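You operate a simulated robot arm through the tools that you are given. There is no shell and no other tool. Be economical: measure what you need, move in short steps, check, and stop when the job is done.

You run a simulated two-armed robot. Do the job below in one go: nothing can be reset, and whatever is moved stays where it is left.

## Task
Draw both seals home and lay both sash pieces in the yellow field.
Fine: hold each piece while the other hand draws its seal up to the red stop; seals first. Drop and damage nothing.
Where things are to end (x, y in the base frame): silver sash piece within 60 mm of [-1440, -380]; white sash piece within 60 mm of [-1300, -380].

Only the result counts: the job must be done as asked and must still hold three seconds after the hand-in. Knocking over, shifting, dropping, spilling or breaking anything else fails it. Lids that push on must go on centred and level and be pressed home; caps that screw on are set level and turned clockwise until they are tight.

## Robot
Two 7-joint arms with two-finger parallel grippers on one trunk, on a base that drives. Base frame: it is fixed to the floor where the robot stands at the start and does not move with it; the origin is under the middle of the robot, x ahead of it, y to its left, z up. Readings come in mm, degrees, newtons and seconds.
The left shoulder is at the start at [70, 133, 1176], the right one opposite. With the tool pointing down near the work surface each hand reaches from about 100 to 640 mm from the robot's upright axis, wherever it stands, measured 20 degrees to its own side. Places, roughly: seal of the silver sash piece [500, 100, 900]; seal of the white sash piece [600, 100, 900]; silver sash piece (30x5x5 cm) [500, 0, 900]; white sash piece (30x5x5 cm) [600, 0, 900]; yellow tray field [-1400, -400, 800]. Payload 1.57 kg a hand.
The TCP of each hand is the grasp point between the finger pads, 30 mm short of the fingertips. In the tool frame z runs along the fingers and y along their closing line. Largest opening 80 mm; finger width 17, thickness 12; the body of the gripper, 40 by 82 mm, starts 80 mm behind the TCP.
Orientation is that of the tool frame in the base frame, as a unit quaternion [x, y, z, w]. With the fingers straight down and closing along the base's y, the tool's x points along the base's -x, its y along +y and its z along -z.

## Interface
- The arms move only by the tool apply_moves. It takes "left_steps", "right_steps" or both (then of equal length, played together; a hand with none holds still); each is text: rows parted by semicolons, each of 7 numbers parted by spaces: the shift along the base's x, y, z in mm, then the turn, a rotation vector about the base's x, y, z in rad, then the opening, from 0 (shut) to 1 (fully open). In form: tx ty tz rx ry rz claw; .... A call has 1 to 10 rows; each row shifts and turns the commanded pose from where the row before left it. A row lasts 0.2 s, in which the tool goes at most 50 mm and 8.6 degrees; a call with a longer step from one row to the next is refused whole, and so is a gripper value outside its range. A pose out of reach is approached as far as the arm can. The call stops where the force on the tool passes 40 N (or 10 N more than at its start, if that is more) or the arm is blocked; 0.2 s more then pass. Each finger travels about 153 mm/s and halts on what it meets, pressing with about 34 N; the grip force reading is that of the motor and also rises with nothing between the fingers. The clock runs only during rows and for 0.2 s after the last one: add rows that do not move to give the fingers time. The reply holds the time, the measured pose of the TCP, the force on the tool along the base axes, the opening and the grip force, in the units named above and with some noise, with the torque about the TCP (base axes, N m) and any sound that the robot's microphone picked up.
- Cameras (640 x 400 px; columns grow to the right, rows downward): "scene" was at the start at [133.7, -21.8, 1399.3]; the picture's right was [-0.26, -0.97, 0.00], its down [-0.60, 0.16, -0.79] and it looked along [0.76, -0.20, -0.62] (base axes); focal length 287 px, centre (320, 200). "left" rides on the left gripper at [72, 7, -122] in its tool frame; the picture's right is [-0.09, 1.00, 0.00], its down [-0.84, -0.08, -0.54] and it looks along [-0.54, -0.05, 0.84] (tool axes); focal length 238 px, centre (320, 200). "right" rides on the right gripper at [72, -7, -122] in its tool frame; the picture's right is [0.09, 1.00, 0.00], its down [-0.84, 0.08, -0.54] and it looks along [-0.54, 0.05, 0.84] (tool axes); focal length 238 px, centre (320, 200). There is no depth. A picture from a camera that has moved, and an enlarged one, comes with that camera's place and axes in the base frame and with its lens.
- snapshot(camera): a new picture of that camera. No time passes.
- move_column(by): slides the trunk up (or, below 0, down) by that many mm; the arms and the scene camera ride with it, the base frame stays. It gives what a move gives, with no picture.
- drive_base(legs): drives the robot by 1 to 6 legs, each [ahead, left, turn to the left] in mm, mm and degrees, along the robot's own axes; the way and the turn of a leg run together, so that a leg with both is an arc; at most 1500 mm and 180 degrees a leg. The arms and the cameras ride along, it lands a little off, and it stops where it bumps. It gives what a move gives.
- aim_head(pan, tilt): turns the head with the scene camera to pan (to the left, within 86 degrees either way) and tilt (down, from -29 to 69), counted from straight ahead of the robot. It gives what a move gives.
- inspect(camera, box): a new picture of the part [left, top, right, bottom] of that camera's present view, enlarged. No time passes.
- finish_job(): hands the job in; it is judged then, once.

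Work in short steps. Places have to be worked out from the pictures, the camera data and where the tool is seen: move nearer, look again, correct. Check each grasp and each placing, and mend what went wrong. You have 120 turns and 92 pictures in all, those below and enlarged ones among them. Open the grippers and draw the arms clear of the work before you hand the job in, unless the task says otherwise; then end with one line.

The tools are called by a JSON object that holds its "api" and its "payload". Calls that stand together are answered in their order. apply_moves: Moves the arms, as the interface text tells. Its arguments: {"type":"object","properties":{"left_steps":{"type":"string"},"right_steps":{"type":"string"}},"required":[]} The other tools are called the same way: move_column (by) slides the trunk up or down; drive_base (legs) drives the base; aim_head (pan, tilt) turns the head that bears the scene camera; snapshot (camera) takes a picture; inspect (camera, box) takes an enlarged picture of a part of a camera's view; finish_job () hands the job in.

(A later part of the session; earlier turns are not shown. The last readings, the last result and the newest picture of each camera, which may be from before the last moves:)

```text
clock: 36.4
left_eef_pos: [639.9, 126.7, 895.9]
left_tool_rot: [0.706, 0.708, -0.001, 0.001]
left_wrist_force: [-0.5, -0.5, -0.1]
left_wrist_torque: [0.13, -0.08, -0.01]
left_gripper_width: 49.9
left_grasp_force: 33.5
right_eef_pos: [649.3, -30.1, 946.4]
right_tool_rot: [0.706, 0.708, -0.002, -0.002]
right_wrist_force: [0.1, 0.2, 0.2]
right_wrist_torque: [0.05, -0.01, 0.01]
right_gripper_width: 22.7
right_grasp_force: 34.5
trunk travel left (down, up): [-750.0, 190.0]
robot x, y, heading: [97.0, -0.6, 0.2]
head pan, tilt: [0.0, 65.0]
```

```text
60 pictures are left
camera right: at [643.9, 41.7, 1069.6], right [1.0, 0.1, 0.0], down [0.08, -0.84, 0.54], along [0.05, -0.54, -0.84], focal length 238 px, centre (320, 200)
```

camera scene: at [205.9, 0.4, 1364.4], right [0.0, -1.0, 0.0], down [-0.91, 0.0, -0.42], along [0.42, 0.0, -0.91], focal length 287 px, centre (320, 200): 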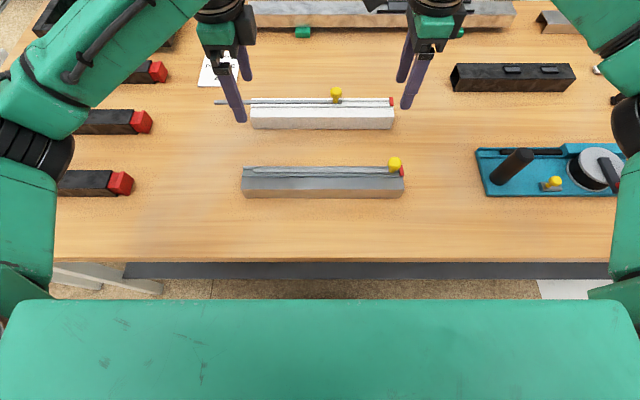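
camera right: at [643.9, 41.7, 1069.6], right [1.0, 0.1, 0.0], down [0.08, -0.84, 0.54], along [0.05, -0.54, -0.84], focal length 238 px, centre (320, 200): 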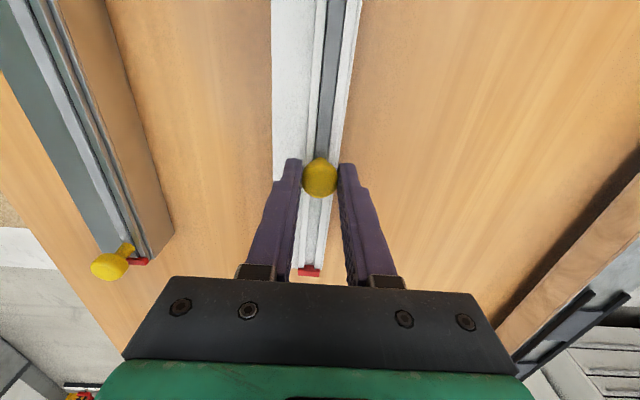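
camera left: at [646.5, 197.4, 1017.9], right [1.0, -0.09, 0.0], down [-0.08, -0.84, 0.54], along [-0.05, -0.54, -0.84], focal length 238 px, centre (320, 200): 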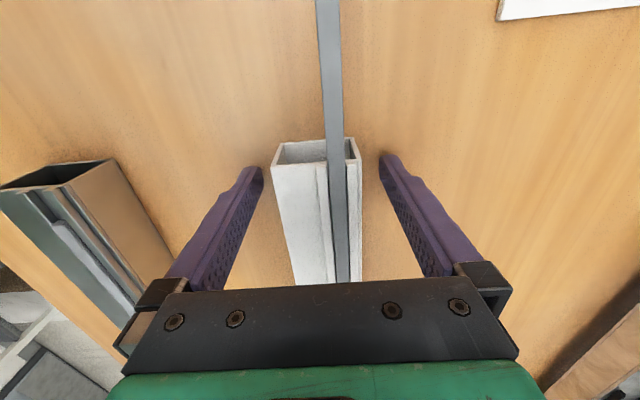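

This is a clean grip with no side load. I draw the white seal towards the stop.

{"api": "apply_moves", "payload": {"right_steps": "0 -3 0 0 0 0 0.1;0 -5 0 0 0 0 0.1;0 -6 0 0 0 0 0.1;0 -6 0 0 0 0 0.1;0 -6 0 0 0 0 0.1;0 -6 0 0 0 0 0.1;0 -6 0 0 0 0 0.1;0 -6 0 0 0 0 0.1"}}

{"api": "apply_moves", "payload": {"right_steps": "0 -6 0 0 0 0 0.1;0 -6 0 0 0 0 0.1;0 -6 0 0 0 0 0.1;0 -6 0 0 0 0 0.1;0 -5 0 0 0 0 0.1;0 -5 0 0 0 0 0.1;0 -4 0 0 0 0 0.1;0 0 0 0 0 0 0.1"}}

{"api": "snapshot", "payload": {"camera": "right"}}

```text
clock: 38.2
left_eef_pos: [638.8, 125.8, 895.6]
left_tool_rot: [0.707, 0.707, 0.0, -0.001]
left_wrist_force: [-1.8, -5.7, 0.4]
left_wrist_torque: [-0.3, -0.2, -0.29]
left_gripper_width: 49.7
left_grasp_force: 33.4
right_eef_pos: [649.9, -74.8, 944.9]
right_tool_rot: [0.706, 0.708, -0.001, 0.0]
right_wrist_force: [2.0, 4.9, 0.0]
right_wrist_torque: [0.08, -0.02, 0.0]
right_gripper_width: 22.8
right_grasp_force: 34.2
trunk travel left (down, up): [-750.0, 190.0]
robot x, y, heading: [96.3, 0.2, 0.3]
head pan, tilt: [0.0, 65.0]
```

```text
clock: 40.0
left_eef_pos: [638.1, 125.3, 895.7]
left_tool_rot: [0.707, 0.708, 0.0, 0.0]
left_wrist_force: [-3.7, -6.1, 2.7]
left_wrist_torque: [-0.58, -0.19, -0.81]
left_gripper_width: 50.1
left_grasp_force: 34.4
right_eef_pos: [649.7, -112.7, 946.2]
right_tool_rot: [0.706, 0.708, -0.001, 0.0]
right_wrist_force: [3.5, 5.4, 0.9]
right_wrist_torque: [0.11, -0.08, -0.02]
right_gripper_width: 22.8
right_grasp_force: 33.2
trunk travel left (down, up): [-750.0, 190.0]
robot x, y, heading: [96.2, 1.2, 0.0]
head pan, tilt: [0.0, 65.0]
```

```text
59 pictures are left
camera right: at [643.1, -39.8, 1069.7], right [1.0, 0.1, 0.0], down [0.08, -0.84, 0.54], along [0.05, -0.54, -0.84], focal length 238 px, centre (320, 200)
```

right: 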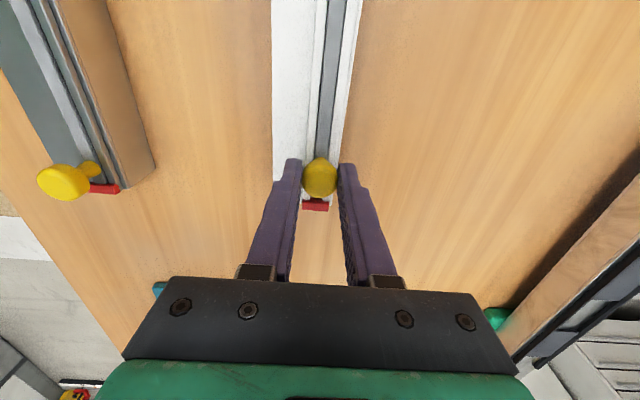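

About 20 mm remain. I pull 14 mm, then take fine steps.

{"api": "apply_moves", "payload": {"right_steps": "0.5 -3 0 0 0 0 0.1;0 -3 0 0 0 0 0.1;0 -3 0 0 0 0 0.1;0 -2 0 0 0 0 0.1;0 -2 0 0 0 0 0.1;0 -1 0 0 0 0 0.1"}}

{"api": "apply_moves", "payload": {"right_steps": "0 -1 0 0 0 0 0.1;0 -0.8 0 0 0 0 0.1;0 -0.8 0 0 0 0 0.1"}}

{"api": "apply_moves", "payload": {"right_steps": "0 -0.8 0 0 0 0 0.1;0 -0.8 0 0 0 0 0.1"}}

```text
clock: 41.4
left_eef_pos: [639.7, 125.9, 895.3]
left_tool_rot: [0.706, 0.708, 0.0, -0.001]
left_wrist_force: [2.0, -5.0, 1.6]
left_wrist_torque: [-0.23, -0.01, 0.53]
left_gripper_width: 49.7
left_grasp_force: 33.6
right_eef_pos: [649.1, -127.0, 947.7]
right_tool_rot: [0.706, 0.709, -0.001, -0.001]
right_wrist_force: [-2.1, 5.1, -0.1]
right_wrist_torque: [0.14, 0.07, 0.01]
right_gripper_width: 22.9
right_grasp_force: 33.7
trunk travel left (down, up): [-750.0, 190.0]
robot x, y, heading: [98.4, -1.4, 0.4]
head pan, tilt: [0.0, 65.0]
```

```text
clock: 42.2
left_eef_pos: [639.6, 127.4, 895.8]
left_tool_rot: [0.707, 0.707, 0.0, -0.001]
left_wrist_force: [2.2, -5.1, 2.2]
left_wrist_torque: [-0.01, -0.03, 0.42]
left_gripper_width: 50.0
left_grasp_force: 34.6
right_eef_pos: [650.9, -128.2, 946.7]
right_tool_rot: [0.706, 0.708, -0.002, -0.001]
right_wrist_force: [-1.5, 4.6, 0.4]
right_wrist_torque: [0.09, 0.02, 0.04]
right_gripper_width: 22.7
right_grasp_force: 34.1
trunk travel left (down, up): [-750.0, 190.0]
robot x, y, heading: [94.1, -2.4, 0.1]
head pan, tilt: [0.0, 65.0]
```

```text
clock: 42.8
left_eef_pos: [639.8, 126.3, 895.9]
left_tool_rot: [0.706, 0.708, 0.0, 0.0]
left_wrist_force: [3.6, -4.4, 0.7]
left_wrist_torque: [0.31, -0.1, 0.53]
left_gripper_width: 49.9
left_grasp_force: 33.7
right_eef_pos: [650.0, -131.3, 946.6]
right_tool_rot: [0.705, 0.709, -0.002, -0.002]
right_wrist_force: [-3.5, 5.0, -0.3]
right_wrist_torque: [0.13, 0.08, -0.01]
right_gripper_width: 22.7
right_grasp_force: 33.7
trunk travel left (down, up): [-750.0, 190.0]
robot x, y, heading: [95.3, 1.2, -0.2]
head pan, tilt: [0.0, 65.0]
```

Only drag shows so far, so I continue finely until the force rises.

{"api": "apply_moves", "payload": {"right_steps": "0 -0.8 0 0 0 0 0.1;0 -0.8 0 0 0 0 0.1;0 -0.8 0 0 0 0 0.1"}}

{"api": "inspect", "payload": {"camera": "scene", "box": [350, 70, 430, 120]}}

```text
clock: 43.6
left_eef_pos: [639.2, 126.1, 895.7]
left_tool_rot: [0.707, 0.707, 0.0, 0.001]
left_wrist_force: [1.6, -10.5, 1.5]
left_wrist_torque: [0.58, -0.09, 0.42]
left_gripper_width: 49.7
left_grasp_force: 34.0
right_eef_pos: [650.5, -132.6, 946.7]
right_tool_rot: [0.706, 0.709, 0.001, -0.002]
right_wrist_force: [-1.9, 11.4, -0.1]
right_wrist_torque: [0.25, 0.09, 0.0]
right_gripper_width: 22.7
right_grasp_force: 34.1
trunk travel left (down, up): [-750.0, 190.0]
robot x, y, heading: [96.4, -0.7, -0.1]
head pan, tilt: [0.0, 65.0]
```

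```text
8.00 times, centred on (390, 95) of scene
camera zoom: at [207.8, 0.7, 1364.2], right [0.0, -1.0, 0.0], down [-0.91, 0.0, -0.42], along [0.42, 0.0, -0.91], focal length 2293 px, centre (-240, 1040)
```

zoom: 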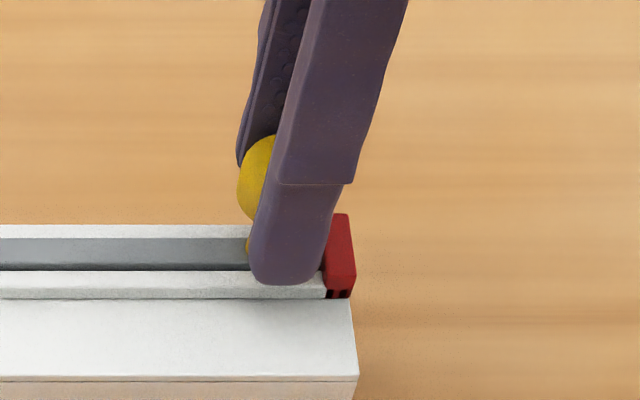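

The force is up to 11 N at the stop. I add one more 0.8 mm to press it home, then release and lift to inspect.

{"api": "apply_moves", "payload": {"right_steps": "0 -0.8 0 0 0 0 0.1;0 0 0 0 0 0 0.1"}}

{"api": "apply_moves", "payload": {"right_steps": "0 0 0 0 0 0 0.3;0 0 0 0 0 0 0.6;0 0 0 0 0 0 0.6;0 0 15 0 0 0 0.6;0 0 25 0 0 0 0.6;0 -5 40 0 0 0 0.6;0 -20 20 0 0 0 0.6"}}

{"api": "inspect", "payload": {"camera": "scene", "box": [350, 70, 430, 120]}}

{"api": "inspect", "payload": {"camera": "scene", "box": [350, 140, 430, 190]}}

```text
clock: 44.2
left_eef_pos: [639.5, 126.0, 894.4]
left_tool_rot: [0.707, 0.708, -0.001, 0.0]
left_wrist_force: [2.3, -15.7, 1.3]
left_wrist_torque: [0.75, -0.04, 0.32]
left_gripper_width: 50.0
left_grasp_force: 34.4
right_eef_pos: [650.3, -133.5, 948.3]
right_tool_rot: [0.706, 0.708, 0.001, -0.002]
right_wrist_force: [-1.7, 18.1, 0.5]
right_wrist_torque: [0.43, 0.07, 0.01]
right_gripper_width: 22.7
right_grasp_force: 33.7
trunk travel left (down, up): [-750.0, 190.0]
robot x, y, heading: [95.0, -1.4, -0.2]
head pan, tilt: [0.0, 65.0]
```

```text
clock: 45.8
left_eef_pos: [639.5, 125.8, 896.1]
left_tool_rot: [0.707, 0.708, 0.0, -0.002]
left_wrist_force: [-1.6, 1.2, -0.3]
left_wrist_torque: [0.7, -0.03, 0.05]
left_gripper_width: 49.5
left_grasp_force: 33.8
right_eef_pos: [651.3, -161.5, 1046.8]
right_tool_rot: [0.705, 0.709, 0.0, -0.001]
right_wrist_force: [0.2, 0.5, -0.1]
right_wrist_torque: [-0.04, -0.01, 0.0]
right_gripper_width: 48.1
right_grasp_force: 0.0
trunk travel left (down, up): [-750.0, 190.0]
robot x, y, heading: [95.7, -2.6, 0.0]
head pan, tilt: [0.0, 65.0]
```

```text
8.00 times, centred on (390, 95) of scene
camera zoom: at [207.3, -0.4, 1364.2], right [0.0, -1.0, 0.0], down [-0.91, 0.0, -0.42], along [0.42, 0.0, -0.91], focal length 2293 px, centre (-240, 1040)
```

zoom: 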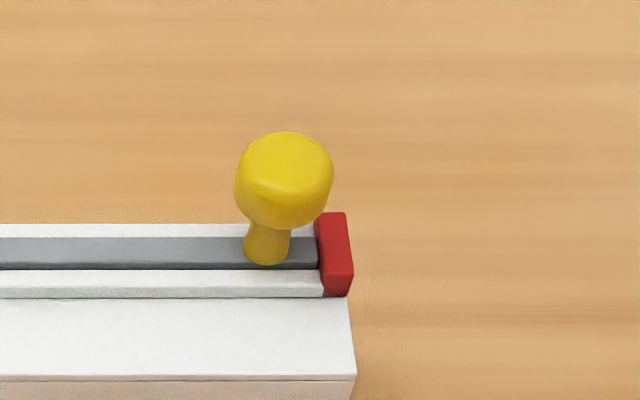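

```text
8.00 times, centred on (390, 165) of scene
camera zoom: at [207.3, -0.4, 1364.2], right [0.0, -1.0, 0.0], down [-0.91, 0.0, -0.42], along [0.42, 0.0, -0.91], focal length 2293 px, centre (-240, 480)
```

zoom: 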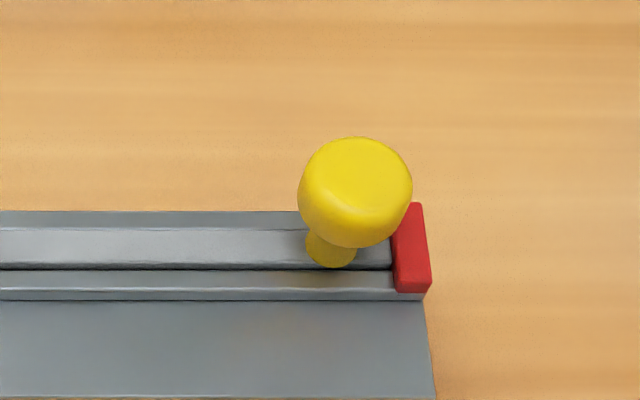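

Both seals are home. Now for transport: I move the right hand back and up, and slide the opened left hand along white to its middle and re-grip there.

{"api": "apply_moves", "payload": {"right_steps": "-15 -12 15 0 0 0 0.6;-15 -12 15 0 0 0 0.6;-15 -12 15 0 0 0 0.6;-15 -12 15 0 0 0 0.6;-15 -12 15 0 0 0 0.6;-15 -12 15 0 0 0 0.6;-15 -12 15 0 0 0 0.6;-15 -12 15 0 0 0 0.6;-15 -12 15 0 0 0 0.6;-15 -12 15 0 0 0 0.6", "left_steps": "0 0 0 0 0 0 0.8;0 0 0 0 0 0 1;0 0 0 0 0 0 1;0 -15 0 0 0 0 1;0 -20 0 0 0 0 1;0 -20 0 0 0 0 1;0 -20 0 0 0 0 1;0 -20 0 0 0 0 1;0 -20 0 0 0 0 1;0 -11 0 0 0 0 1"}}

{"api": "snapshot", "payload": {"camera": "left"}}

```text
clock: 48.0
left_eef_pos: [638.5, 0.6, 896.3]
left_tool_rot: [0.706, 0.708, 0.001, 0.0]
left_wrist_force: [-0.7, -0.2, -0.1]
left_wrist_torque: [0.0, 0.0, 0.01]
left_gripper_width: 79.8
left_grasp_force: 0.1
right_eef_pos: [498.3, -280.6, 1196.6]
right_tool_rot: [0.706, 0.708, 0.0, -0.001]
right_wrist_force: [-0.4, -0.6, 0.1]
right_wrist_torque: [-0.01, -0.02, -0.01]
right_gripper_width: 48.1
right_grasp_force: 0.1
trunk travel left (down, up): [-750.0, 190.0]
robot x, y, heading: [97.2, 4.7, 0.1]
head pan, tilt: [0.0, 65.0]
```

```text
55 pictures are left
camera left: at [646.2, 70.6, 1019.4], right [1.0, -0.09, 0.0], down [-0.08, -0.84, 0.54], along [-0.05, -0.54, -0.84], focal length 238 px, centre (320, 200)
```

left: 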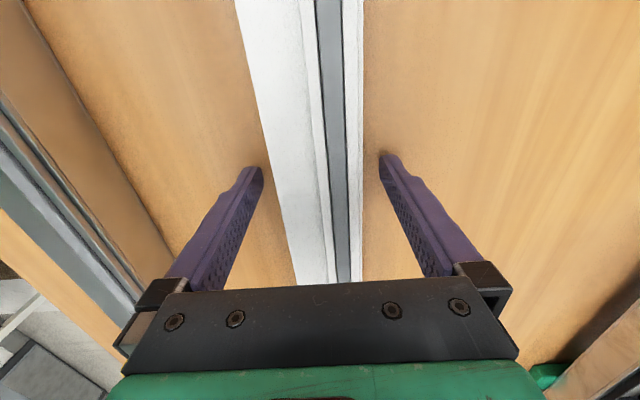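

The left hand is at the middle. I grip white and lift a little to check weight and balance.

{"api": "apply_moves", "payload": {"left_steps": "0 0 0 0 0 0 0.8;0 0 0 0 0 0 0.6;0 0 0 0 0 0 0.3;0 0 0 0 0 0 0.3;0 0 0 0 0 0 0.3;0 0 3 0 0 0 0.3;0 0 5 0 0 0 0.3;0 0 10 0 0 0 0.3;0 0 10 0 0 0 0.3;0 0 0 0 0 0 0.3"}}

{"api": "snapshot", "payload": {"camera": "scene"}}

```text
clock: 50.2
left_eef_pos: [640.1, -0.2, 924.3]
left_tool_rot: [0.706, 0.708, -0.001, -0.001]
left_wrist_force: [0.7, 0.3, -4.5]
left_wrist_torque: [0.06, 0.04, 0.0]
left_gripper_width: 49.7
left_grasp_force: 34.4
right_eef_pos: [501.3, -278.1, 1197.0]
right_tool_rot: [0.706, 0.708, -0.001, -0.001]
right_wrist_force: [-1.2, 0.0, 0.4]
right_wrist_torque: [-0.03, 0.0, 0.0]
right_gripper_width: 47.6
right_grasp_force: 0.1
trunk travel left (down, up): [-750.0, 190.0]
robot x, y, heading: [98.2, -1.8, -0.1]
head pan, tilt: [0.0, 65.0]
```

```text
54 pictures are left
camera scene: at [208.4, 0.4, 1364.1], right [0.0, -1.0, 0.0], down [-0.91, 0.0, -0.42], along [0.42, 0.0, -0.91], focal length 287 px, centre (320, 200)
```

scene: 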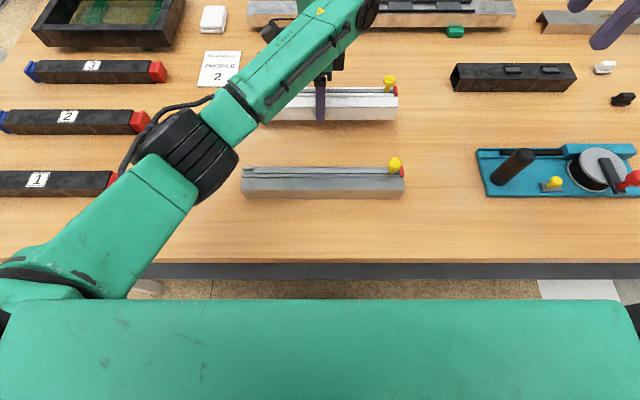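

White weighs about 0.45 kg and is balanced. I carry it up and to the left so the right hand can take silver, making it a single trip.

{"api": "apply_moves", "payload": {"left_steps": "0 0 20 0 0 0 0.3;0 0 20 0 0 0 0.3;0 0 20 0 0 0 0.3;-8 15 20 0 0 0 0.3;-15 25 20 0 0 0 0.3;-15 30 20 0 0 0 0.3;-15 30 20 0 0 0 0.3;-15 30 20 0 0 0 0.3;-15 30 20 0 0 0 0.3;-15 30 20 0 0 0 0.3"}}

{"api": "apply_moves", "payload": {"left_steps": "-6 30 0 0 0 0 0.3;-6 30 0 0 0 0 0.3;0 10 0 0 0 0 0.3"}}

{"api": "snapshot", "payload": {"camera": "scene"}}

```text
clock: 52.4
left_eef_pos: [540.9, 193.2, 1124.5]
left_tool_rot: [0.708, 0.707, -0.002, 0.0]
left_wrist_force: [-0.3, -0.3, -3.4]
left_wrist_torque: [0.02, -0.01, 0.0]
left_gripper_width: 49.8
left_grasp_force: 34.1
right_eef_pos: [498.6, -277.0, 1198.6]
right_tool_rot: [0.706, 0.709, -0.001, 0.001]
right_wrist_force: [1.0, -0.1, 0.1]
right_wrist_torque: [-0.01, 0.0, 0.02]
right_gripper_width: 48.1
right_grasp_force: 0.0
trunk travel left (down, up): [-750.0, 190.0]
robot x, y, heading: [97.2, -3.9, 0.4]
head pan, tilt: [0.0, 65.0]
```

```text
clock: 53.2
left_eef_pos: [532.0, 260.4, 1124.0]
left_tool_rot: [0.706, 0.708, 0.0, -0.001]
left_wrist_force: [-0.1, 0.5, -3.7]
left_wrist_torque: [0.05, 0.01, -0.02]
left_gripper_width: 50.1
left_grasp_force: 34.5
right_eef_pos: [501.9, -279.2, 1196.5]
right_tool_rot: [0.706, 0.708, -0.002, -0.001]
right_wrist_force: [-0.2, 0.6, -0.6]
right_wrist_torque: [-0.02, 0.03, -0.04]
right_gripper_width: 47.8
right_grasp_force: 0.0
trunk travel left (down, up): [-750.0, 190.0]
robot x, y, heading: [94.7, -1.7, -0.1]
head pan, tilt: [0.0, 65.0]
```

```text
53 pictures are left
camera scene: at [208.9, 0.2, 1364.1], right [0.0, -1.0, 0.0], down [-0.91, 0.0, -0.42], along [0.42, 0.0, -0.91], focal length 287 px, centre (320, 200)
```

scene: 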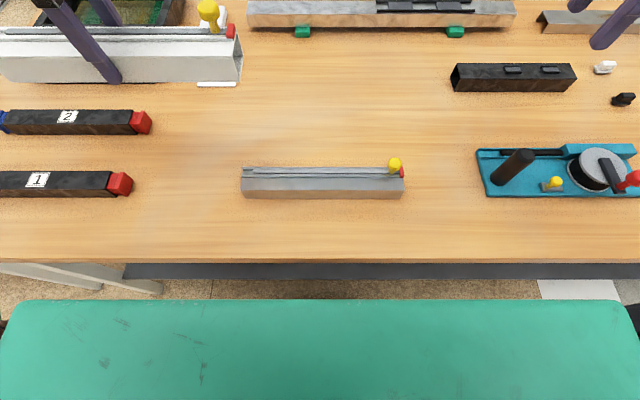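

White is held clear to the left. I move it 60 mm further out and bring the opened right hand above silver's middle at (470,-3).

{"api": "apply_moves", "payload": {"left_steps": "0 6 0 0 0 0 0.3;0 6 0 0 0 0 0.3;0 6 0 0 0 0 0.3;0 6 0 0 0 0 0.3;0 6 0 0 0 0 0.3;0 6 0 0 0 0 0.3;0 6 0 0 0 0 0.3;0 6 0 0 0 0 0.3;0 6 0 0 0 0 0.3;0 6 0 0 0 0 0.3", "right_steps": "-3 27.5 -17 0 0 0 0.8;-3 27.5 -17 0 0 0 1;-3 27.5 -17 0 0 0 1;-3 27.5 -17 0 0 0 1;-3 27.5 -17 0 0 0 1;-3 27.5 -17 0 0 0 1;-3 27.5 -17 0 0 0 1;-3 27.5 -17 0 0 0 1;-3 27.5 -17 0 0 0 1;-3 27.5 -17 0 0 0 1"}}

{"api": "snapshot", "payload": {"camera": "right"}}

```text
clock: 55.4
left_eef_pos: [531.1, 321.5, 1123.4]
left_tool_rot: [0.706, 0.708, -0.001, 0.001]
left_wrist_force: [0.3, 0.4, -5.2]
left_wrist_torque: [0.0, -0.02, -0.03]
left_gripper_width: 49.9
left_grasp_force: 34.0
right_eef_pos: [471.4, -0.6, 1026.3]
right_tool_rot: [0.706, 0.708, -0.001, -0.001]
right_wrist_force: [0.3, -0.2, 0.5]
right_wrist_torque: [-0.02, -0.01, -0.03]
right_gripper_width: 80.0
right_grasp_force: 0.0
trunk travel left (down, up): [-750.0, 190.0]
robot x, y, heading: [95.6, 1.9, 0.2]
head pan, tilt: [0.0, 65.0]
```

```text
52 pictures are left
camera right: at [464.7, 72.0, 1149.1], right [1.0, 0.09, 0.0], down [0.08, -0.84, 0.54], along [0.05, -0.54, -0.84], focal length 238 px, centre (320, 200)
```

right: 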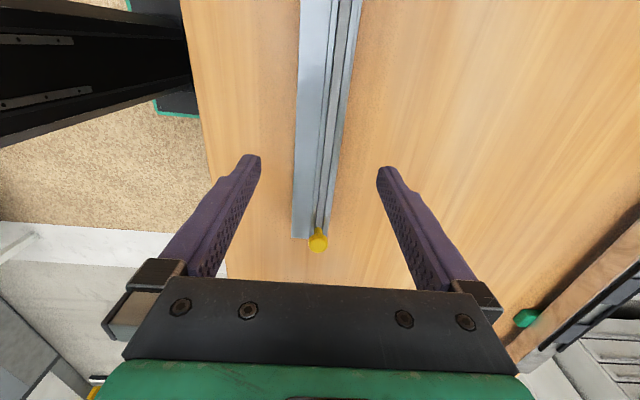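

The right hand is centred on silver. I lower it 130 mm and check before gripping.

{"api": "apply_moves", "payload": {"right_steps": "0 0 -15 0 0 0 1;0 0 -15 0 0 0 1;0 0 -15 0 0 0 1;0 0 -15 0 0 0 1;0 0 -15 0 0 0 1;0 0 -15 0 0 0 1;0 0 -15 0 0 0 1;0 0 -15 0 0 0 1;0 0 -10 0 0 0 1;0 0 0 0 0 0 1"}}

{"api": "snapshot", "payload": {"camera": "right"}}

```text
clock: 57.6
left_eef_pos: [530.0, 319.2, 1123.3]
left_tool_rot: [0.707, 0.707, -0.001, 0.0]
left_wrist_force: [0.6, 0.3, -4.5]
left_wrist_torque: [0.02, 0.01, 0.02]
left_gripper_width: 49.8
left_grasp_force: 34.3
right_eef_pos: [469.6, -5.2, 897.4]
right_tool_rot: [0.705, 0.709, -0.001, -0.001]
right_wrist_force: [0.6, -0.1, 0.7]
right_wrist_torque: [-0.01, 0.02, 0.0]
right_gripper_width: 80.0
right_grasp_force: 0.0
trunk travel left (down, up): [-750.0, 190.0]
robot x, y, heading: [97.4, 1.3, 0.4]
head pan, tilt: [0.0, 65.0]
```

```text
51 pictures are left
camera right: at [464.6, 68.7, 1020.2], right [1.0, 0.1, 0.0], down [0.08, -0.84, 0.54], along [0.05, -0.54, -0.84], focal length 238 px, centre (320, 200)
```

right: 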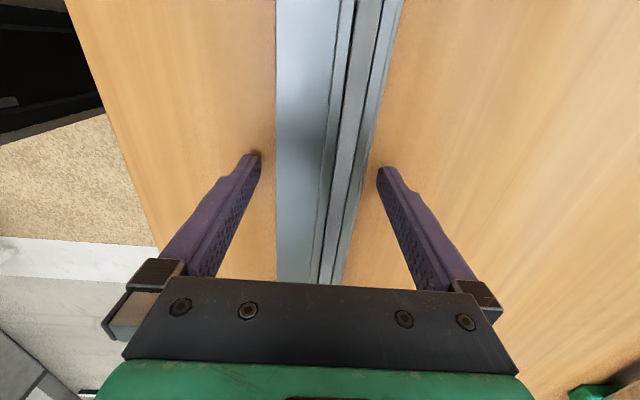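

Silver sits between the fingers with room on both sides. I close and lift it slightly.

{"api": "apply_moves", "payload": {"right_steps": "0 0 0 0 0 0 0.8;0 0 0 0 0 0 0.6;0 0 0 0 0 0 0.3;0 0 0 0 0 0 0.3;0 0 0 0 0 0 0.3;0 0 3 0 0 0 0.3;0 0 5 0 0 0 0.3;0 0 10 0 0 0 0.3;0 0 10 0 0 0 0.3;0 0 0 0 0 0 0.3"}}

{"api": "apply_moves", "payload": {"right_steps": "0 0 20 0 0 0 0.3;0 0 20 0 0 0 0.3;0 0 20 0 0 0 0.3;0 0 20 0 0 0 0.3;0 -10 20 0 0 0 0.3;0 -20 20 0 0 0 0.3;0 -30 20 0 0 0 0.3;0 -30 20 0 0 0 0.3;0 -30 20 0 0 0 0.3;0 -30 20 0 0 0 0.3"}}

{"api": "snapshot", "payload": {"camera": "scene"}}

```text
clock: 59.8
left_eef_pos: [530.7, 319.9, 1124.0]
left_tool_rot: [0.707, 0.707, -0.001, -0.001]
left_wrist_force: [0.8, -0.4, -4.7]
left_wrist_torque: [0.06, -0.02, 0.02]
left_gripper_width: 50.0
left_grasp_force: 34.1
right_eef_pos: [471.1, -4.9, 924.2]
right_tool_rot: [0.706, 0.709, -0.001, -0.001]
right_wrist_force: [-0.8, 0.2, -4.5]
right_wrist_torque: [0.0, 0.02, 0.03]
right_gripper_width: 49.5
right_grasp_force: 34.7
trunk travel left (down, up): [-750.0, 190.0]
robot x, y, heading: [93.8, -1.3, -0.4]
head pan, tilt: [0.0, 65.0]
```

```text
clock: 62.0
left_eef_pos: [528.0, 318.4, 1125.3]
left_tool_rot: [0.706, 0.708, 0.0, -0.001]
left_wrist_force: [0.0, 0.1, -3.9]
left_wrist_torque: [0.03, -0.02, 0.0]
left_gripper_width: 50.0
left_grasp_force: 34.2
right_eef_pos: [471.0, -153.0, 1127.1]
right_tool_rot: [0.706, 0.709, 0.0, -0.001]
right_wrist_force: [0.3, 0.2, -4.5]
right_wrist_torque: [0.01, 0.0, 0.0]
right_gripper_width: 49.5
right_grasp_force: 34.0
trunk travel left (down, up): [-750.0, 190.0]
robot x, y, heading: [99.0, -0.6, 0.1]
head pan, tilt: [0.0, 65.0]
```

```text
50 pictures are left
camera scene: at [207.5, -0.6, 1364.2], right [0.0, -1.0, 0.0], down [-0.91, 0.0, -0.42], along [0.42, 0.0, -0.91], focal length 287 px, centre (320, 200)
```

scene: 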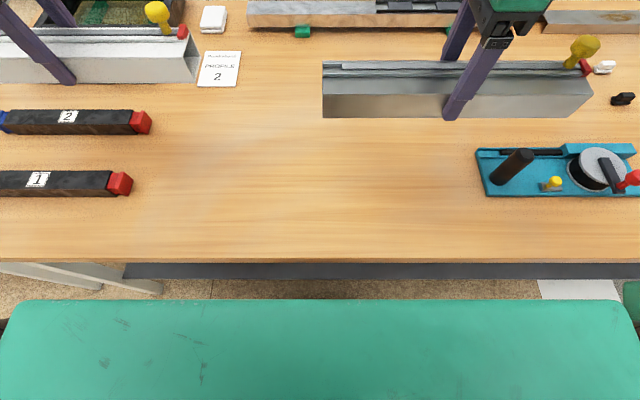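

Both pieces are held at about 0.45 kg each. I back off 350 mm from the table and look around to both sides.

{"api": "drive_base", "payload": {"legs": [[-350, 0, 0]]}}

{"api": "aim_head", "payload": {"pan": -86, "tilt": 25}}

{"api": "snapshot", "payload": {"camera": "scene"}}

{"api": "aim_head", "payload": {"pan": 86, "tilt": 25}}

{"api": "snapshot", "payload": {"camera": "scene"}}

```text
clock: 64.3
left_eef_pos: [188.0, 318.7, 1122.6]
left_tool_rot: [0.707, 0.708, -0.001, -0.001]
left_wrist_force: [-0.4, 0.4, -4.3]
left_wrist_torque: [0.05, 0.03, 0.0]
left_gripper_width: 49.7
left_grasp_force: 34.6
right_eef_pos: [128.9, -151.1, 1125.8]
right_tool_rot: [0.706, 0.708, -0.002, -0.002]
right_wrist_force: [-0.1, -0.6, -3.1]
right_wrist_torque: [0.04, 0.04, 0.0]
right_gripper_width: 49.5
right_grasp_force: 34.0
trunk travel left (down, up): [-750.0, 190.0]
robot x, y, heading: [-247.1, -1.3, -0.2]
head pan, tilt: [0.0, 65.0]
```

```text
clock: 65.9
left_eef_pos: [186.9, 320.7, 1123.7]
left_tool_rot: [0.707, 0.708, 0.0, 0.0]
left_wrist_force: [0.2, -0.6, -4.2]
left_wrist_torque: [0.04, -0.01, 0.02]
left_gripper_width: 50.0
left_grasp_force: 33.9
right_eef_pos: [128.8, -151.9, 1125.4]
right_tool_rot: [0.706, 0.708, -0.001, -0.002]
right_wrist_force: [-0.3, -0.4, -4.2]
right_wrist_torque: [0.01, 0.0, -0.02]
right_gripper_width: 49.5
right_grasp_force: 34.1
trunk travel left (down, up): [-750.0, 190.0]
robot x, y, heading: [-249.4, 0.3, 0.0]
head pan, tilt: [-85.9, 25.0]
```

```text
49 pictures are left
camera scene: at [-188.6, -91.3, 1419.8], right [-1.0, -0.07, 0.0], down [-0.03, 0.42, -0.91], along [0.06, -0.9, -0.42], focal length 287 px, centre (320, 200)
```

scene: 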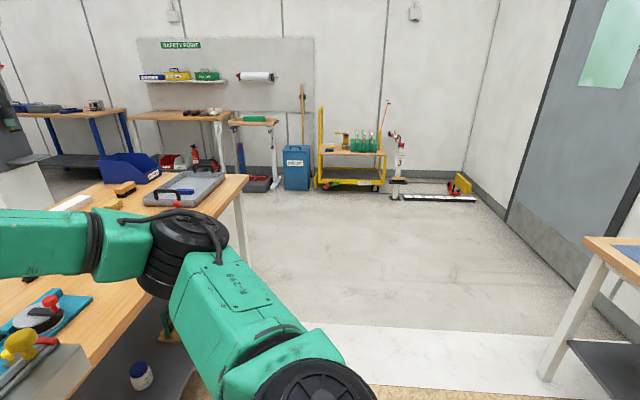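

```text
clock: 68.5
left_eef_pos: [186.8, 320.2, 1123.5]
left_tool_rot: [0.707, 0.707, 0.0, -0.001]
left_wrist_force: [-0.1, -0.8, -4.9]
left_wrist_torque: [0.03, -0.03, -0.01]
left_gripper_width: 50.0
left_grasp_force: 34.0
right_eef_pos: [129.5, -150.4, 1125.2]
right_tool_rot: [0.706, 0.709, -0.001, 0.0]
right_wrist_force: [0.3, 0.1, -3.6]
right_wrist_torque: [-0.02, -0.03, 0.01]
right_gripper_width: 49.8
right_grasp_force: 33.4
trunk travel left (down, up): [-750.0, 190.0]
robot x, y, heading: [-245.6, 0.3, 0.4]
head pan, tilt: [85.9, 25.0]
```

```text
48 pictures are left
camera scene: at [-188.9, 92.5, 1419.8], right [1.0, -0.07, 0.0], down [-0.03, -0.42, -0.91], along [0.06, 0.9, -0.42], focal length 287 px, centre (320, 200)
```

scene: 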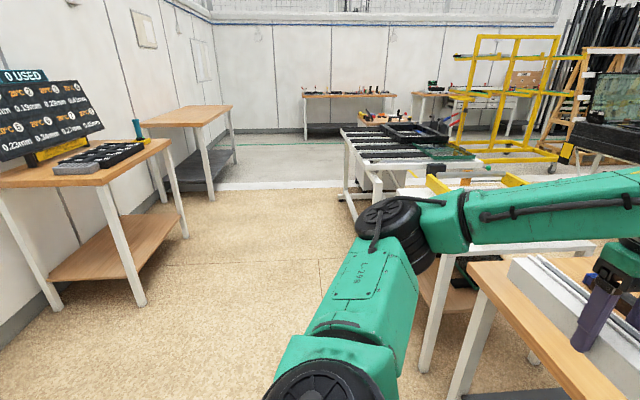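

There is ample space around, and the tray table edge is near x≈-1180 behind. I turn left 180° on the spot, head forward, then look.

{"api": "drive_base", "payload": {"legs": [[0, 0, 90], [0, 0, 90]]}}

{"api": "aim_head", "payload": {"pan": 0, "tilt": 38}}

{"api": "snapshot", "payload": {"camera": "scene"}}

```text
clock: 76.5
left_eef_pos: [-690.0, -308.9, 1124.2]
left_tool_rot: [-0.698, 0.716, -0.001, 0.001]
left_wrist_force: [-0.7, -0.4, -3.8]
left_wrist_torque: [-0.05, -0.01, 0.03]
left_gripper_width: 49.7
left_grasp_force: 33.9
right_eef_pos: [-619.4, 161.1, 1125.3]
right_tool_rot: [-0.699, 0.715, -0.002, 0.001]
right_wrist_force: [-0.7, -0.4, -3.6]
right_wrist_torque: [0.02, -0.01, 0.03]
right_gripper_width: 49.7
right_grasp_force: 33.9
trunk travel left (down, up): [-750.0, 190.0]
robot x, y, heading: [-248.5, -3.8, 178.3]
head pan, tilt: [85.9, 25.0]
```

```text
clock: 78.1
left_eef_pos: [-689.1, -310.1, 1123.8]
left_tool_rot: [-0.698, 0.716, -0.001, 0.0]
left_wrist_force: [0.2, 0.3, -4.1]
left_wrist_torque: [-0.03, 0.02, -0.01]
left_gripper_width: 49.7
left_grasp_force: 33.7
right_eef_pos: [-620.0, 160.4, 1125.9]
right_tool_rot: [-0.699, 0.715, -0.001, 0.001]
right_wrist_force: [-0.2, 0.5, -3.8]
right_wrist_torque: [-0.01, -0.01, 0.04]
right_gripper_width: 49.6
right_grasp_force: 33.5
trunk travel left (down, up): [-750.0, 190.0]
robot x, y, heading: [-243.3, 0.5, 178.6]
head pan, tilt: [0.0, 38.0]
```

```text
47 pictures are left
camera scene: at [-384.7, 3.2, 1399.4], right [0.02, 1.0, 0.0], down [0.62, -0.01, -0.79], along [-0.79, 0.02, -0.62], focal length 287 px, centre (320, 200)
```

scene: 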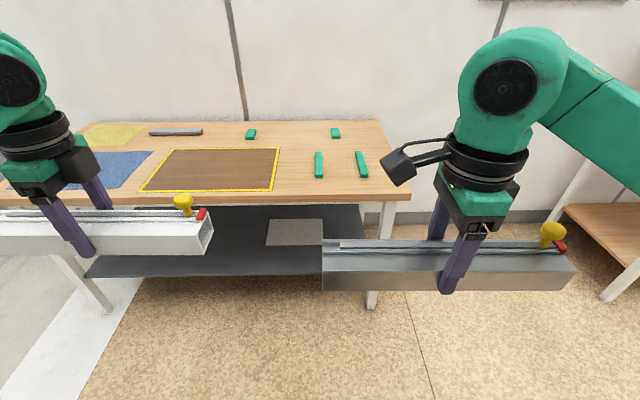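

The yellow field spans x≈-1520…-1205, y≈-605…-145 on a clear table whose edge is near x≈-1170. I drive to about (-870,-380), so both spots are in front of the robot.

{"api": "drive_base", "payload": {"legs": [[0, 0, 1.5], [300, 380, 0], [320, 0, 0]]}}

{"api": "aim_head", "payload": {"pan": 0, "tilt": 60}}

{"api": "snapshot", "payload": {"camera": "scene"}}

```text
clock: 83.0
left_eef_pos: [-1295.0, -712.9, 1124.9]
left_tool_rot: [0.712, -0.702, 0.0, 0.001]
left_wrist_force: [-0.8, -0.3, -3.5]
left_wrist_torque: [0.0, 0.02, 0.03]
left_gripper_width: 49.7
left_grasp_force: 34.3
right_eef_pos: [-1243.3, -240.8, 1126.1]
right_tool_rot: [0.713, -0.702, 0.001, -0.001]
right_wrist_force: [-0.2, 0.4, -3.3]
right_wrist_torque: [0.01, -0.01, -0.03]
right_gripper_width: 49.6
right_grasp_force: 33.5
trunk travel left (down, up): [-750.0, 190.0]
robot x, y, heading: [-866.8, -386.3, -178.8]
head pan, tilt: [0.0, 38.0]
```

```text
clock: 83.9
left_eef_pos: [-1296.5, -713.3, 1123.3]
left_tool_rot: [0.713, -0.701, 0.001, 0.0]
left_wrist_force: [0.1, -0.1, -4.2]
left_wrist_torque: [-0.02, -0.03, 0.02]
left_gripper_width: 49.7
left_grasp_force: 34.0
right_eef_pos: [-1245.9, -240.4, 1124.8]
right_tool_rot: [0.714, -0.7, 0.002, -0.001]
right_wrist_force: [0.0, 0.4, -4.5]
right_wrist_torque: [0.0, 0.0, 0.0]
right_gripper_width: 49.4
right_grasp_force: 34.1
trunk travel left (down, up): [-750.0, 190.0]
robot x, y, heading: [-865.5, -386.9, -178.9]
head pan, tilt: [0.0, 60.0]
```

```text
46 pictures are left
camera scene: at [-985.5, -388.4, 1369.6], right [-0.01, 1.0, 0.0], down [0.87, 0.01, -0.5], along [-0.5, -0.01, -0.87], focal length 287 px, centre (320, 200)
```

scene: 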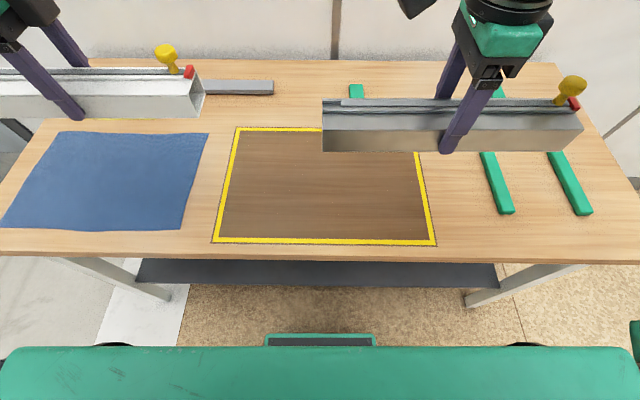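

The table is near z≈800. I move silver with the right hand over (-1440,-380), descending to about z 1025.

{"api": "apply_moves", "payload": {"right_steps": "-19.5 -14 -10 0 0 0 0.3;-19.5 -14 -10 0 0 0 0.3;-19.5 -14 -10 0 0 0 0.3;-19.5 -14 -10 0 0 0 0.3;-19.5 -14 -10 0 0 0 0.3;-19.5 -14 -10 0 0 0 0.3;-19.5 -14 -10 0 0 0 0.3;-19.5 -14 -10 0 0 0 0.3;-19.5 -14 -10 0 0 0 0.3;-19.5 -14 -10 0 0 0 0.3"}}

{"api": "snapshot", "payload": {"camera": "scene"}}

```text
clock: 86.1
left_eef_pos: [-1297.0, -715.0, 1122.3]
left_tool_rot: [0.712, -0.702, 0.0, -0.002]
left_wrist_force: [0.2, -0.4, -4.8]
left_wrist_torque: [-0.02, -0.03, 0.0]
left_gripper_width: 49.8
left_grasp_force: 33.6
right_eef_pos: [-1441.0, -384.2, 1026.6]
right_tool_rot: [0.715, -0.7, -0.001, 0.0]
right_wrist_force: [-0.7, -0.7, -3.7]
right_wrist_torque: [0.05, 0.01, -0.01]
right_gripper_width: 49.5
right_grasp_force: 34.1
trunk travel left (down, up): [-750.0, 190.0]
robot x, y, heading: [-866.7, -385.2, -179.1]
head pan, tilt: [0.0, 60.0]
```

```text
45 pictures are left
camera scene: at [-985.2, -392.2, 1369.6], right [-0.01, 1.0, 0.0], down [0.87, 0.01, -0.5], along [-0.5, 0.0, -0.87], focal length 287 px, centre (320, 200)
```

scene: 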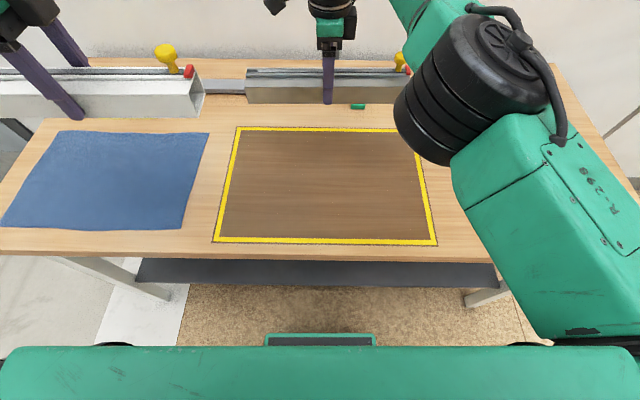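

Silver is over its spot. I lower it 170 mm to about 20 mm above the table.

{"api": "apply_moves", "payload": {"right_steps": "0 0.4 -17 0 0 0 0.3;0 0.4 -17 0 0 0 0.3;0 0.4 -17 0 0 0 0.3;0 0.4 -17 0 0 0 0.3;0 0.4 -17 0 0 0 0.3;0 0.4 -17 0 0 0 0.3;0 0.4 -17 0 0 0 0.3;0 0 -17 0 0 0 0.3;0 0 -17 0 0 0 0.3;0 0 -15 0 0 0 0.3"}}

{"api": "inspect", "payload": {"camera": "scene", "box": [200, 80, 440, 260]}}

```text
clock: 88.3
left_eef_pos: [-1296.6, -713.7, 1122.7]
left_tool_rot: [0.713, -0.701, 0.002, -0.001]
left_wrist_force: [0.2, -0.5, -4.7]
left_wrist_torque: [-0.06, -0.01, 0.01]
left_gripper_width: 49.8
left_grasp_force: 34.0
right_eef_pos: [-1433.0, -381.6, 864.4]
right_tool_rot: [0.719, -0.695, 0.004, -0.003]
right_wrist_force: [0.3, -0.1, -3.8]
right_wrist_torque: [0.0, 0.02, 0.0]
right_gripper_width: 49.6
right_grasp_force: 33.7
right hand out of reach, approached as far as the arm can: row 9, 10
trunk travel left (down, up): [-750.0, 190.0]
robot x, y, heading: [-866.7, -387.8, -178.9]
head pan, tilt: [0.0, 60.0]
```

```text
2.22 times, centred on (320, 170) of scene
camera zoom: at [-985.7, -388.6, 1369.6], right [-0.01, 1.0, 0.0], down [0.87, 0.01, -0.5], along [-0.5, -0.01, -0.87], focal length 637 px, centre (320, 267)
```

zoom: 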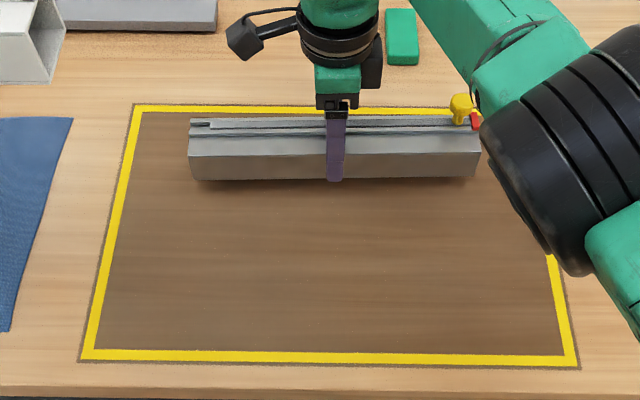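

The arm is at its reach limit for that height, so I use the trunk: draw back 6 mm in x and lower the column by 20 mm.

{"api": "apply_moves", "payload": {"right_steps": "6 0 0 0 0 0 0.3;0 0 0 0 0 0 0.3"}}

{"api": "move_column", "payload": {"by": -20}}

```text
clock: 88.9
left_eef_pos: [-1295.6, -711.6, 1122.5]
left_tool_rot: [0.713, -0.701, 0.0, 0.0]
left_wrist_force: [0.1, -0.2, -4.5]
left_wrist_torque: [-0.06, -0.06, -0.05]
left_gripper_width: 49.9
left_grasp_force: 34.0
right_eef_pos: [-1430.7, -377.0, 860.5]
right_tool_rot: [0.713, -0.701, 0.001, -0.002]
right_wrist_force: [0.3, -1.1, -4.3]
right_wrist_torque: [-0.01, 0.0, -0.01]
right_gripper_width: 49.6
right_grasp_force: 34.0
trunk travel left (down, up): [-750.0, 190.0]
robot x, y, heading: [-865.0, -386.5, -179.0]
head pan, tilt: [0.0, 60.0]
```

```text
clock: 89.6
left_eef_pos: [-1297.0, -713.1, 1102.5]
left_tool_rot: [0.713, -0.701, 0.001, -0.001]
left_wrist_force: [0.2, 0.2, -3.5]
left_wrist_torque: [-0.03, 0.02, -0.02]
left_gripper_width: 49.4
left_grasp_force: 34.4
right_eef_pos: [-1430.7, -376.9, 840.2]
right_tool_rot: [0.714, -0.701, 0.001, -0.001]
right_wrist_force: [-0.5, 0.2, -5.1]
right_wrist_torque: [-0.04, 0.03, -0.04]
right_gripper_width: 49.7
right_grasp_force: 33.8
trunk travel left (down, up): [-730.0, 210.0]
robot x, y, heading: [-867.3, -385.3, -178.5]
head pan, tilt: [0.0, 60.0]
```

Still hanging free at z 840. I lower in small column steps until the weight comes off.

{"api": "move_column", "payload": {"by": -2}}

{"api": "move_column", "payload": {"by": -1.5}}

```text
clock: 90.1
left_eef_pos: [-1297.8, -713.3, 1101.1]
left_tool_rot: [0.713, -0.701, 0.001, 0.001]
left_wrist_force: [-0.8, -0.1, -3.9]
left_wrist_torque: [-0.01, -0.01, 0.01]
left_gripper_width: 50.0
left_grasp_force: 34.1
right_eef_pos: [-1430.8, -377.6, 837.8]
right_tool_rot: [0.713, -0.701, 0.001, -0.002]
right_wrist_force: [-0.4, -0.5, -4.4]
right_wrist_torque: [-0.04, 0.02, -0.03]
right_gripper_width: 49.8
right_grasp_force: 33.8
trunk travel left (down, up): [-728.0, 212.0]
robot x, y, heading: [-867.6, -384.5, -179.1]
head pan, tilt: [0.0, 60.0]
```

```text
clock: 90.6
left_eef_pos: [-1296.9, -712.4, 1100.0]
left_tool_rot: [0.713, -0.702, 0.001, -0.001]
left_wrist_force: [-0.1, 1.1, -4.5]
left_wrist_torque: [0.0, -0.01, 0.04]
left_gripper_width: 49.7
left_grasp_force: 34.0
right_eef_pos: [-1430.4, -376.0, 838.0]
right_tool_rot: [0.713, -0.701, 0.001, -0.002]
right_wrist_force: [0.1, 0.0, -2.6]
right_wrist_torque: [0.26, 0.03, -0.02]
right_gripper_width: 49.6
right_grasp_force: 34.3
trunk travel left (down, up): [-727.0, 213.0]
robot x, y, heading: [-866.7, -386.7, -179.1]
head pan, tilt: [0.0, 60.0]
```

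Contact has begun (the weight is dropping). I go 1.5 mm more and check.

{"api": "move_column", "payload": {"by": -1.5}}

```text
clock: 91.1
left_eef_pos: [-1294.4, -714.3, 1099.2]
left_tool_rot: [0.713, -0.701, 0.001, 0.0]
left_wrist_force: [0.3, -0.1, -3.8]
left_wrist_torque: [-0.04, 0.0, 0.02]
left_gripper_width: 49.9
left_grasp_force: 34.2
right_eef_pos: [-1430.1, -376.5, 837.9]
right_tool_rot: [0.713, -0.701, 0.001, 0.001]
right_wrist_force: [-1.6, 1.0, 5.5]
right_wrist_torque: [1.13, 0.22, 0.13]
right_gripper_width: 49.6
right_grasp_force: 34.1
trunk travel left (down, up): [-725.0, 215.0]
robot x, y, heading: [-869.5, -387.8, -179.2]
head pan, tilt: [0.0, 60.0]
```

Silver is pressed down on the table. I open the right hand slowly and lift it.

{"api": "apply_moves", "payload": {"right_steps": "0 0 0 0 0 0 0.7;0 0 0 0 0 0 1;0 0 0 0 0 0 1;0 0 10 0 0 0 1;0 0 20 0 0 0 1;0 0 30 0 0 0 1;0 0 30 0 0 0 1;0 0 30 0 0 0 1;0 0 30 0 0 0 1"}}

{"api": "snapshot", "payload": {"camera": "scene"}}

```text
clock: 93.1
left_eef_pos: [-1294.8, -713.4, 1099.5]
left_tool_rot: [0.713, -0.702, 0.001, 0.0]
left_wrist_force: [0.6, 0.7, -3.6]
left_wrist_torque: [-0.01, 0.01, -0.04]
left_gripper_width: 49.8
left_grasp_force: 33.9
right_eef_pos: [-1429.8, -375.9, 986.0]
right_tool_rot: [0.713, -0.701, 0.001, -0.001]
right_wrist_force: [0.4, -0.6, 0.8]
right_wrist_torque: [-0.02, 0.01, 0.01]
right_gripper_width: 80.0
right_grasp_force: 0.0
trunk travel left (down, up): [-725.0, 215.0]
robot x, y, heading: [-869.5, -384.3, -179.1]
head pan, tilt: [0.0, 60.0]
```

```text
43 pictures are left
camera scene: at [-983.7, -389.0, 1344.7], right [-0.01, 1.0, 0.0], down [0.87, 0.01, -0.5], along [-0.5, -0.01, -0.87], focal length 287 px, centre (320, 200)
```

scene: 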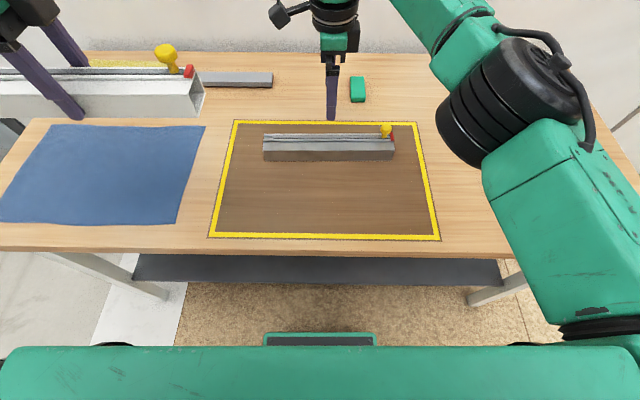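

Silver lies flat inside the field. I withdraw the right hand up and to the robot's right.

{"api": "apply_moves", "payload": {"right_steps": "0 5 20 0 0 0 1;15 25 15 0 0 0 1;18 30 15 0 0 0 1;18 30 15 0 0 0 1;18 30 15 0 0 0 1;18 30 15 0 0 0 1;18 30 15 0 0 0 1;18 30 15 0 0 0 1;18 30 15 0 0 0 1;18 30 15 0 0 0 1"}}

{"api": "apply_moves", "payload": {"left_steps": "0 33 -8 0 0 0 0.3;0 33 -8 0 0 0 0.3;0 33 -8 0 0 0 0.3;0 33 -8 0 0 0 0.3;0 33 -8 0 0 0 0.3;0 33 -8 0 0 0 0.3;0 33 -8 0 0 0 0.3;0 33 -8 0 0 0 0.3;0 33 -8 0 0 0 0.3;0 33 -8 0 0 0 0.3"}}

{"api": "snapshot", "payload": {"camera": "scene"}}

```text
clock: 95.3
left_eef_pos: [-1294.2, -711.4, 1098.9]
left_tool_rot: [0.713, -0.701, 0.0, 0.001]
left_wrist_force: [-0.8, 0.5, -4.3]
left_wrist_torque: [-0.03, 0.01, 0.04]
left_gripper_width: 49.6
left_grasp_force: 34.0
right_eef_pos: [-1268.0, -104.5, 1139.7]
right_tool_rot: [0.713, -0.701, 0.001, -0.001]
right_wrist_force: [0.7, 0.9, 0.0]
right_wrist_torque: [-0.02, -0.02, 0.01]
right_gripper_width: 80.1
right_grasp_force: 0.0
trunk travel left (down, up): [-725.0, 215.0]
robot x, y, heading: [-866.1, -387.6, -179.0]
head pan, tilt: [0.0, 60.0]
```

```text
clock: 97.5
left_eef_pos: [-1297.3, -382.6, 1017.9]
left_tool_rot: [0.712, -0.702, 0.002, 0.0]
left_wrist_force: [0.6, -0.2, -4.1]
left_wrist_torque: [-0.03, -0.01, -0.03]
left_gripper_width: 49.8
left_grasp_force: 34.1
right_eef_pos: [-1272.5, -103.8, 1138.0]
right_tool_rot: [0.713, -0.701, 0.002, 0.0]
right_wrist_force: [0.9, 0.8, 0.5]
right_wrist_torque: [-0.02, 0.0, 0.0]
right_gripper_width: 79.8
right_grasp_force: 0.1
trunk travel left (down, up): [-725.0, 215.0]
robot x, y, heading: [-866.5, -387.4, -179.2]
head pan, tilt: [0.0, 60.0]
```

```text
42 pictures are left
camera scene: at [-984.6, -386.0, 1344.7], right [-0.01, 1.0, 0.0], down [0.87, 0.01, -0.5], along [-0.5, -0.01, -0.87], focal length 287 px, centre (320, 200)
```

scene: 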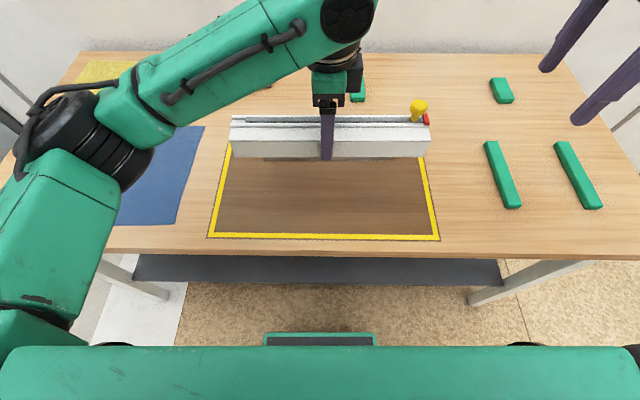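

White is above its spot, 133 mm from silver. I lower it to just above the table.

{"api": "apply_moves", "payload": {"left_steps": "0 0 -18 0 0 0 0.3;0 0 -18 0 0 0 0.3;0 0 -18 0 0 0 0.3;0 0 -18 0 0 0 0.3;0 0 -18 0 0 0 0.3;0 0 -18 0 0 0 0.3;0 0 -18 0 0 0 0.3;0 0 -18 0 0 0 0.3;0 0 -18 0 0 0 0.3;0 0 -13 0 0 0 0.3"}}

{"api": "apply_moves", "payload": {"left_steps": "0 0 -2 0 0 0 0.3;0 0 -2 0 0 0 0.3;0 0 0 0 0 0 0.3"}}

{"api": "snapshot", "payload": {"camera": "scene"}}

```text
clock: 99.7
left_eef_pos: [-1294.2, -383.7, 843.4]
left_tool_rot: [0.712, -0.702, 0.0, 0.0]
left_wrist_force: [-0.6, 0.2, -4.7]
left_wrist_torque: [-0.03, 0.03, 0.02]
left_gripper_width: 50.0
left_grasp_force: 33.9
right_eef_pos: [-1270.4, -105.7, 1138.7]
right_tool_rot: [0.713, -0.701, 0.002, -0.001]
right_wrist_force: [0.1, 0.0, -0.4]
right_wrist_torque: [-0.02, 0.01, -0.01]
right_gripper_width: 79.6
right_grasp_force: 0.0
trunk travel left (down, up): [-725.0, 215.0]
robot x, y, heading: [-866.7, -386.1, -179.3]
head pan, tilt: [0.0, 60.0]
```

```text
clock: 100.5
left_eef_pos: [-1296.1, -382.2, 838.9]
left_tool_rot: [0.713, -0.701, 0.001, -0.002]
left_wrist_force: [0.4, -0.7, -4.3]
left_wrist_torque: [-0.05, 0.03, -0.01]
left_gripper_width: 49.7
left_grasp_force: 34.0
right_eef_pos: [-1270.4, -106.3, 1139.0]
right_tool_rot: [0.713, -0.701, 0.001, -0.001]
right_wrist_force: [-0.4, -0.9, 0.2]
right_wrist_torque: [0.01, 0.0, -0.01]
right_gripper_width: 80.1
right_grasp_force: 0.0
trunk travel left (down, up): [-725.0, 215.0]
robot x, y, heading: [-865.1, -386.9, -179.1]
head pan, tilt: [0.0, 60.0]
```

```text
41 pictures are left
camera scene: at [-984.4, -388.0, 1344.7], right [-0.01, 1.0, 0.0], down [0.87, 0.01, -0.5], along [-0.5, -0.01, -0.87], focal length 287 px, centre (320, 200)
```

scene: 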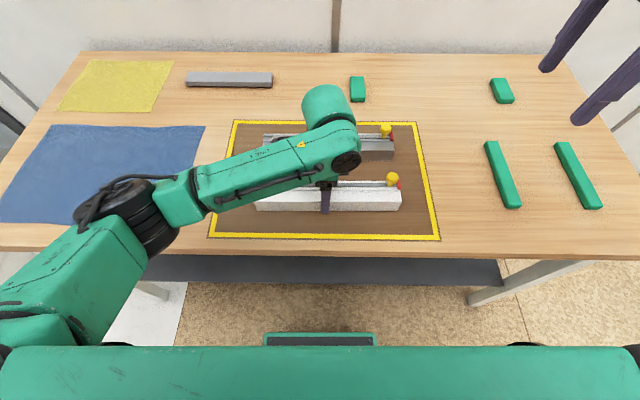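

Almost down. I go on in 1 mm steps.

{"api": "apply_moves", "payload": {"left_steps": "0 0 -1 0 0 0 0.3;0 0 -1 0 0 0 0.3;0 0 -1 0 0 0 0.3"}}

```text
clock: 101.3
left_eef_pos: [-1295.3, -383.5, 836.4]
left_tool_rot: [0.712, -0.702, 0.001, -0.001]
left_wrist_force: [-1.3, 0.6, -4.7]
left_wrist_torque: [-0.04, 0.01, 0.04]
left_gripper_width: 49.9
left_grasp_force: 33.9
right_eef_pos: [-1270.9, -105.2, 1138.5]
right_tool_rot: [0.714, -0.701, 0.002, -0.001]
right_wrist_force: [0.7, 0.2, 0.4]
right_wrist_torque: [0.02, -0.06, -0.03]
right_gripper_width: 79.9
right_grasp_force: 0.0
trunk travel left (down, up): [-725.0, 215.0]
robot x, y, heading: [-866.9, -386.0, -179.1]
head pan, tilt: [0.0, 60.0]
```

No contact yet; another 1.5 mm.

{"api": "apply_moves", "payload": {"left_steps": "0 0 -0.8 0 0 0 0.3;0 0 -0.8 0 0 0 0.3"}}

```text
clock: 101.9
left_eef_pos: [-1296.6, -382.8, 835.8]
left_tool_rot: [0.712, -0.702, -0.001, 0.0]
left_wrist_force: [-0.5, 0.0, -1.1]
left_wrist_torque: [0.41, 0.12, 0.06]
left_gripper_width: 50.0
left_grasp_force: 34.3
right_eef_pos: [-1269.9, -105.0, 1139.2]
right_tool_rot: [0.713, -0.701, 0.002, -0.001]
right_wrist_force: [-0.4, -0.4, 0.3]
right_wrist_torque: [0.0, -0.01, 0.0]
right_gripper_width: 80.0
right_grasp_force: 0.1
trunk travel left (down, up): [-725.0, 215.0]
robot x, y, heading: [-869.7, -389.0, -179.1]
head pan, tilt: [0.0, 60.0]
```

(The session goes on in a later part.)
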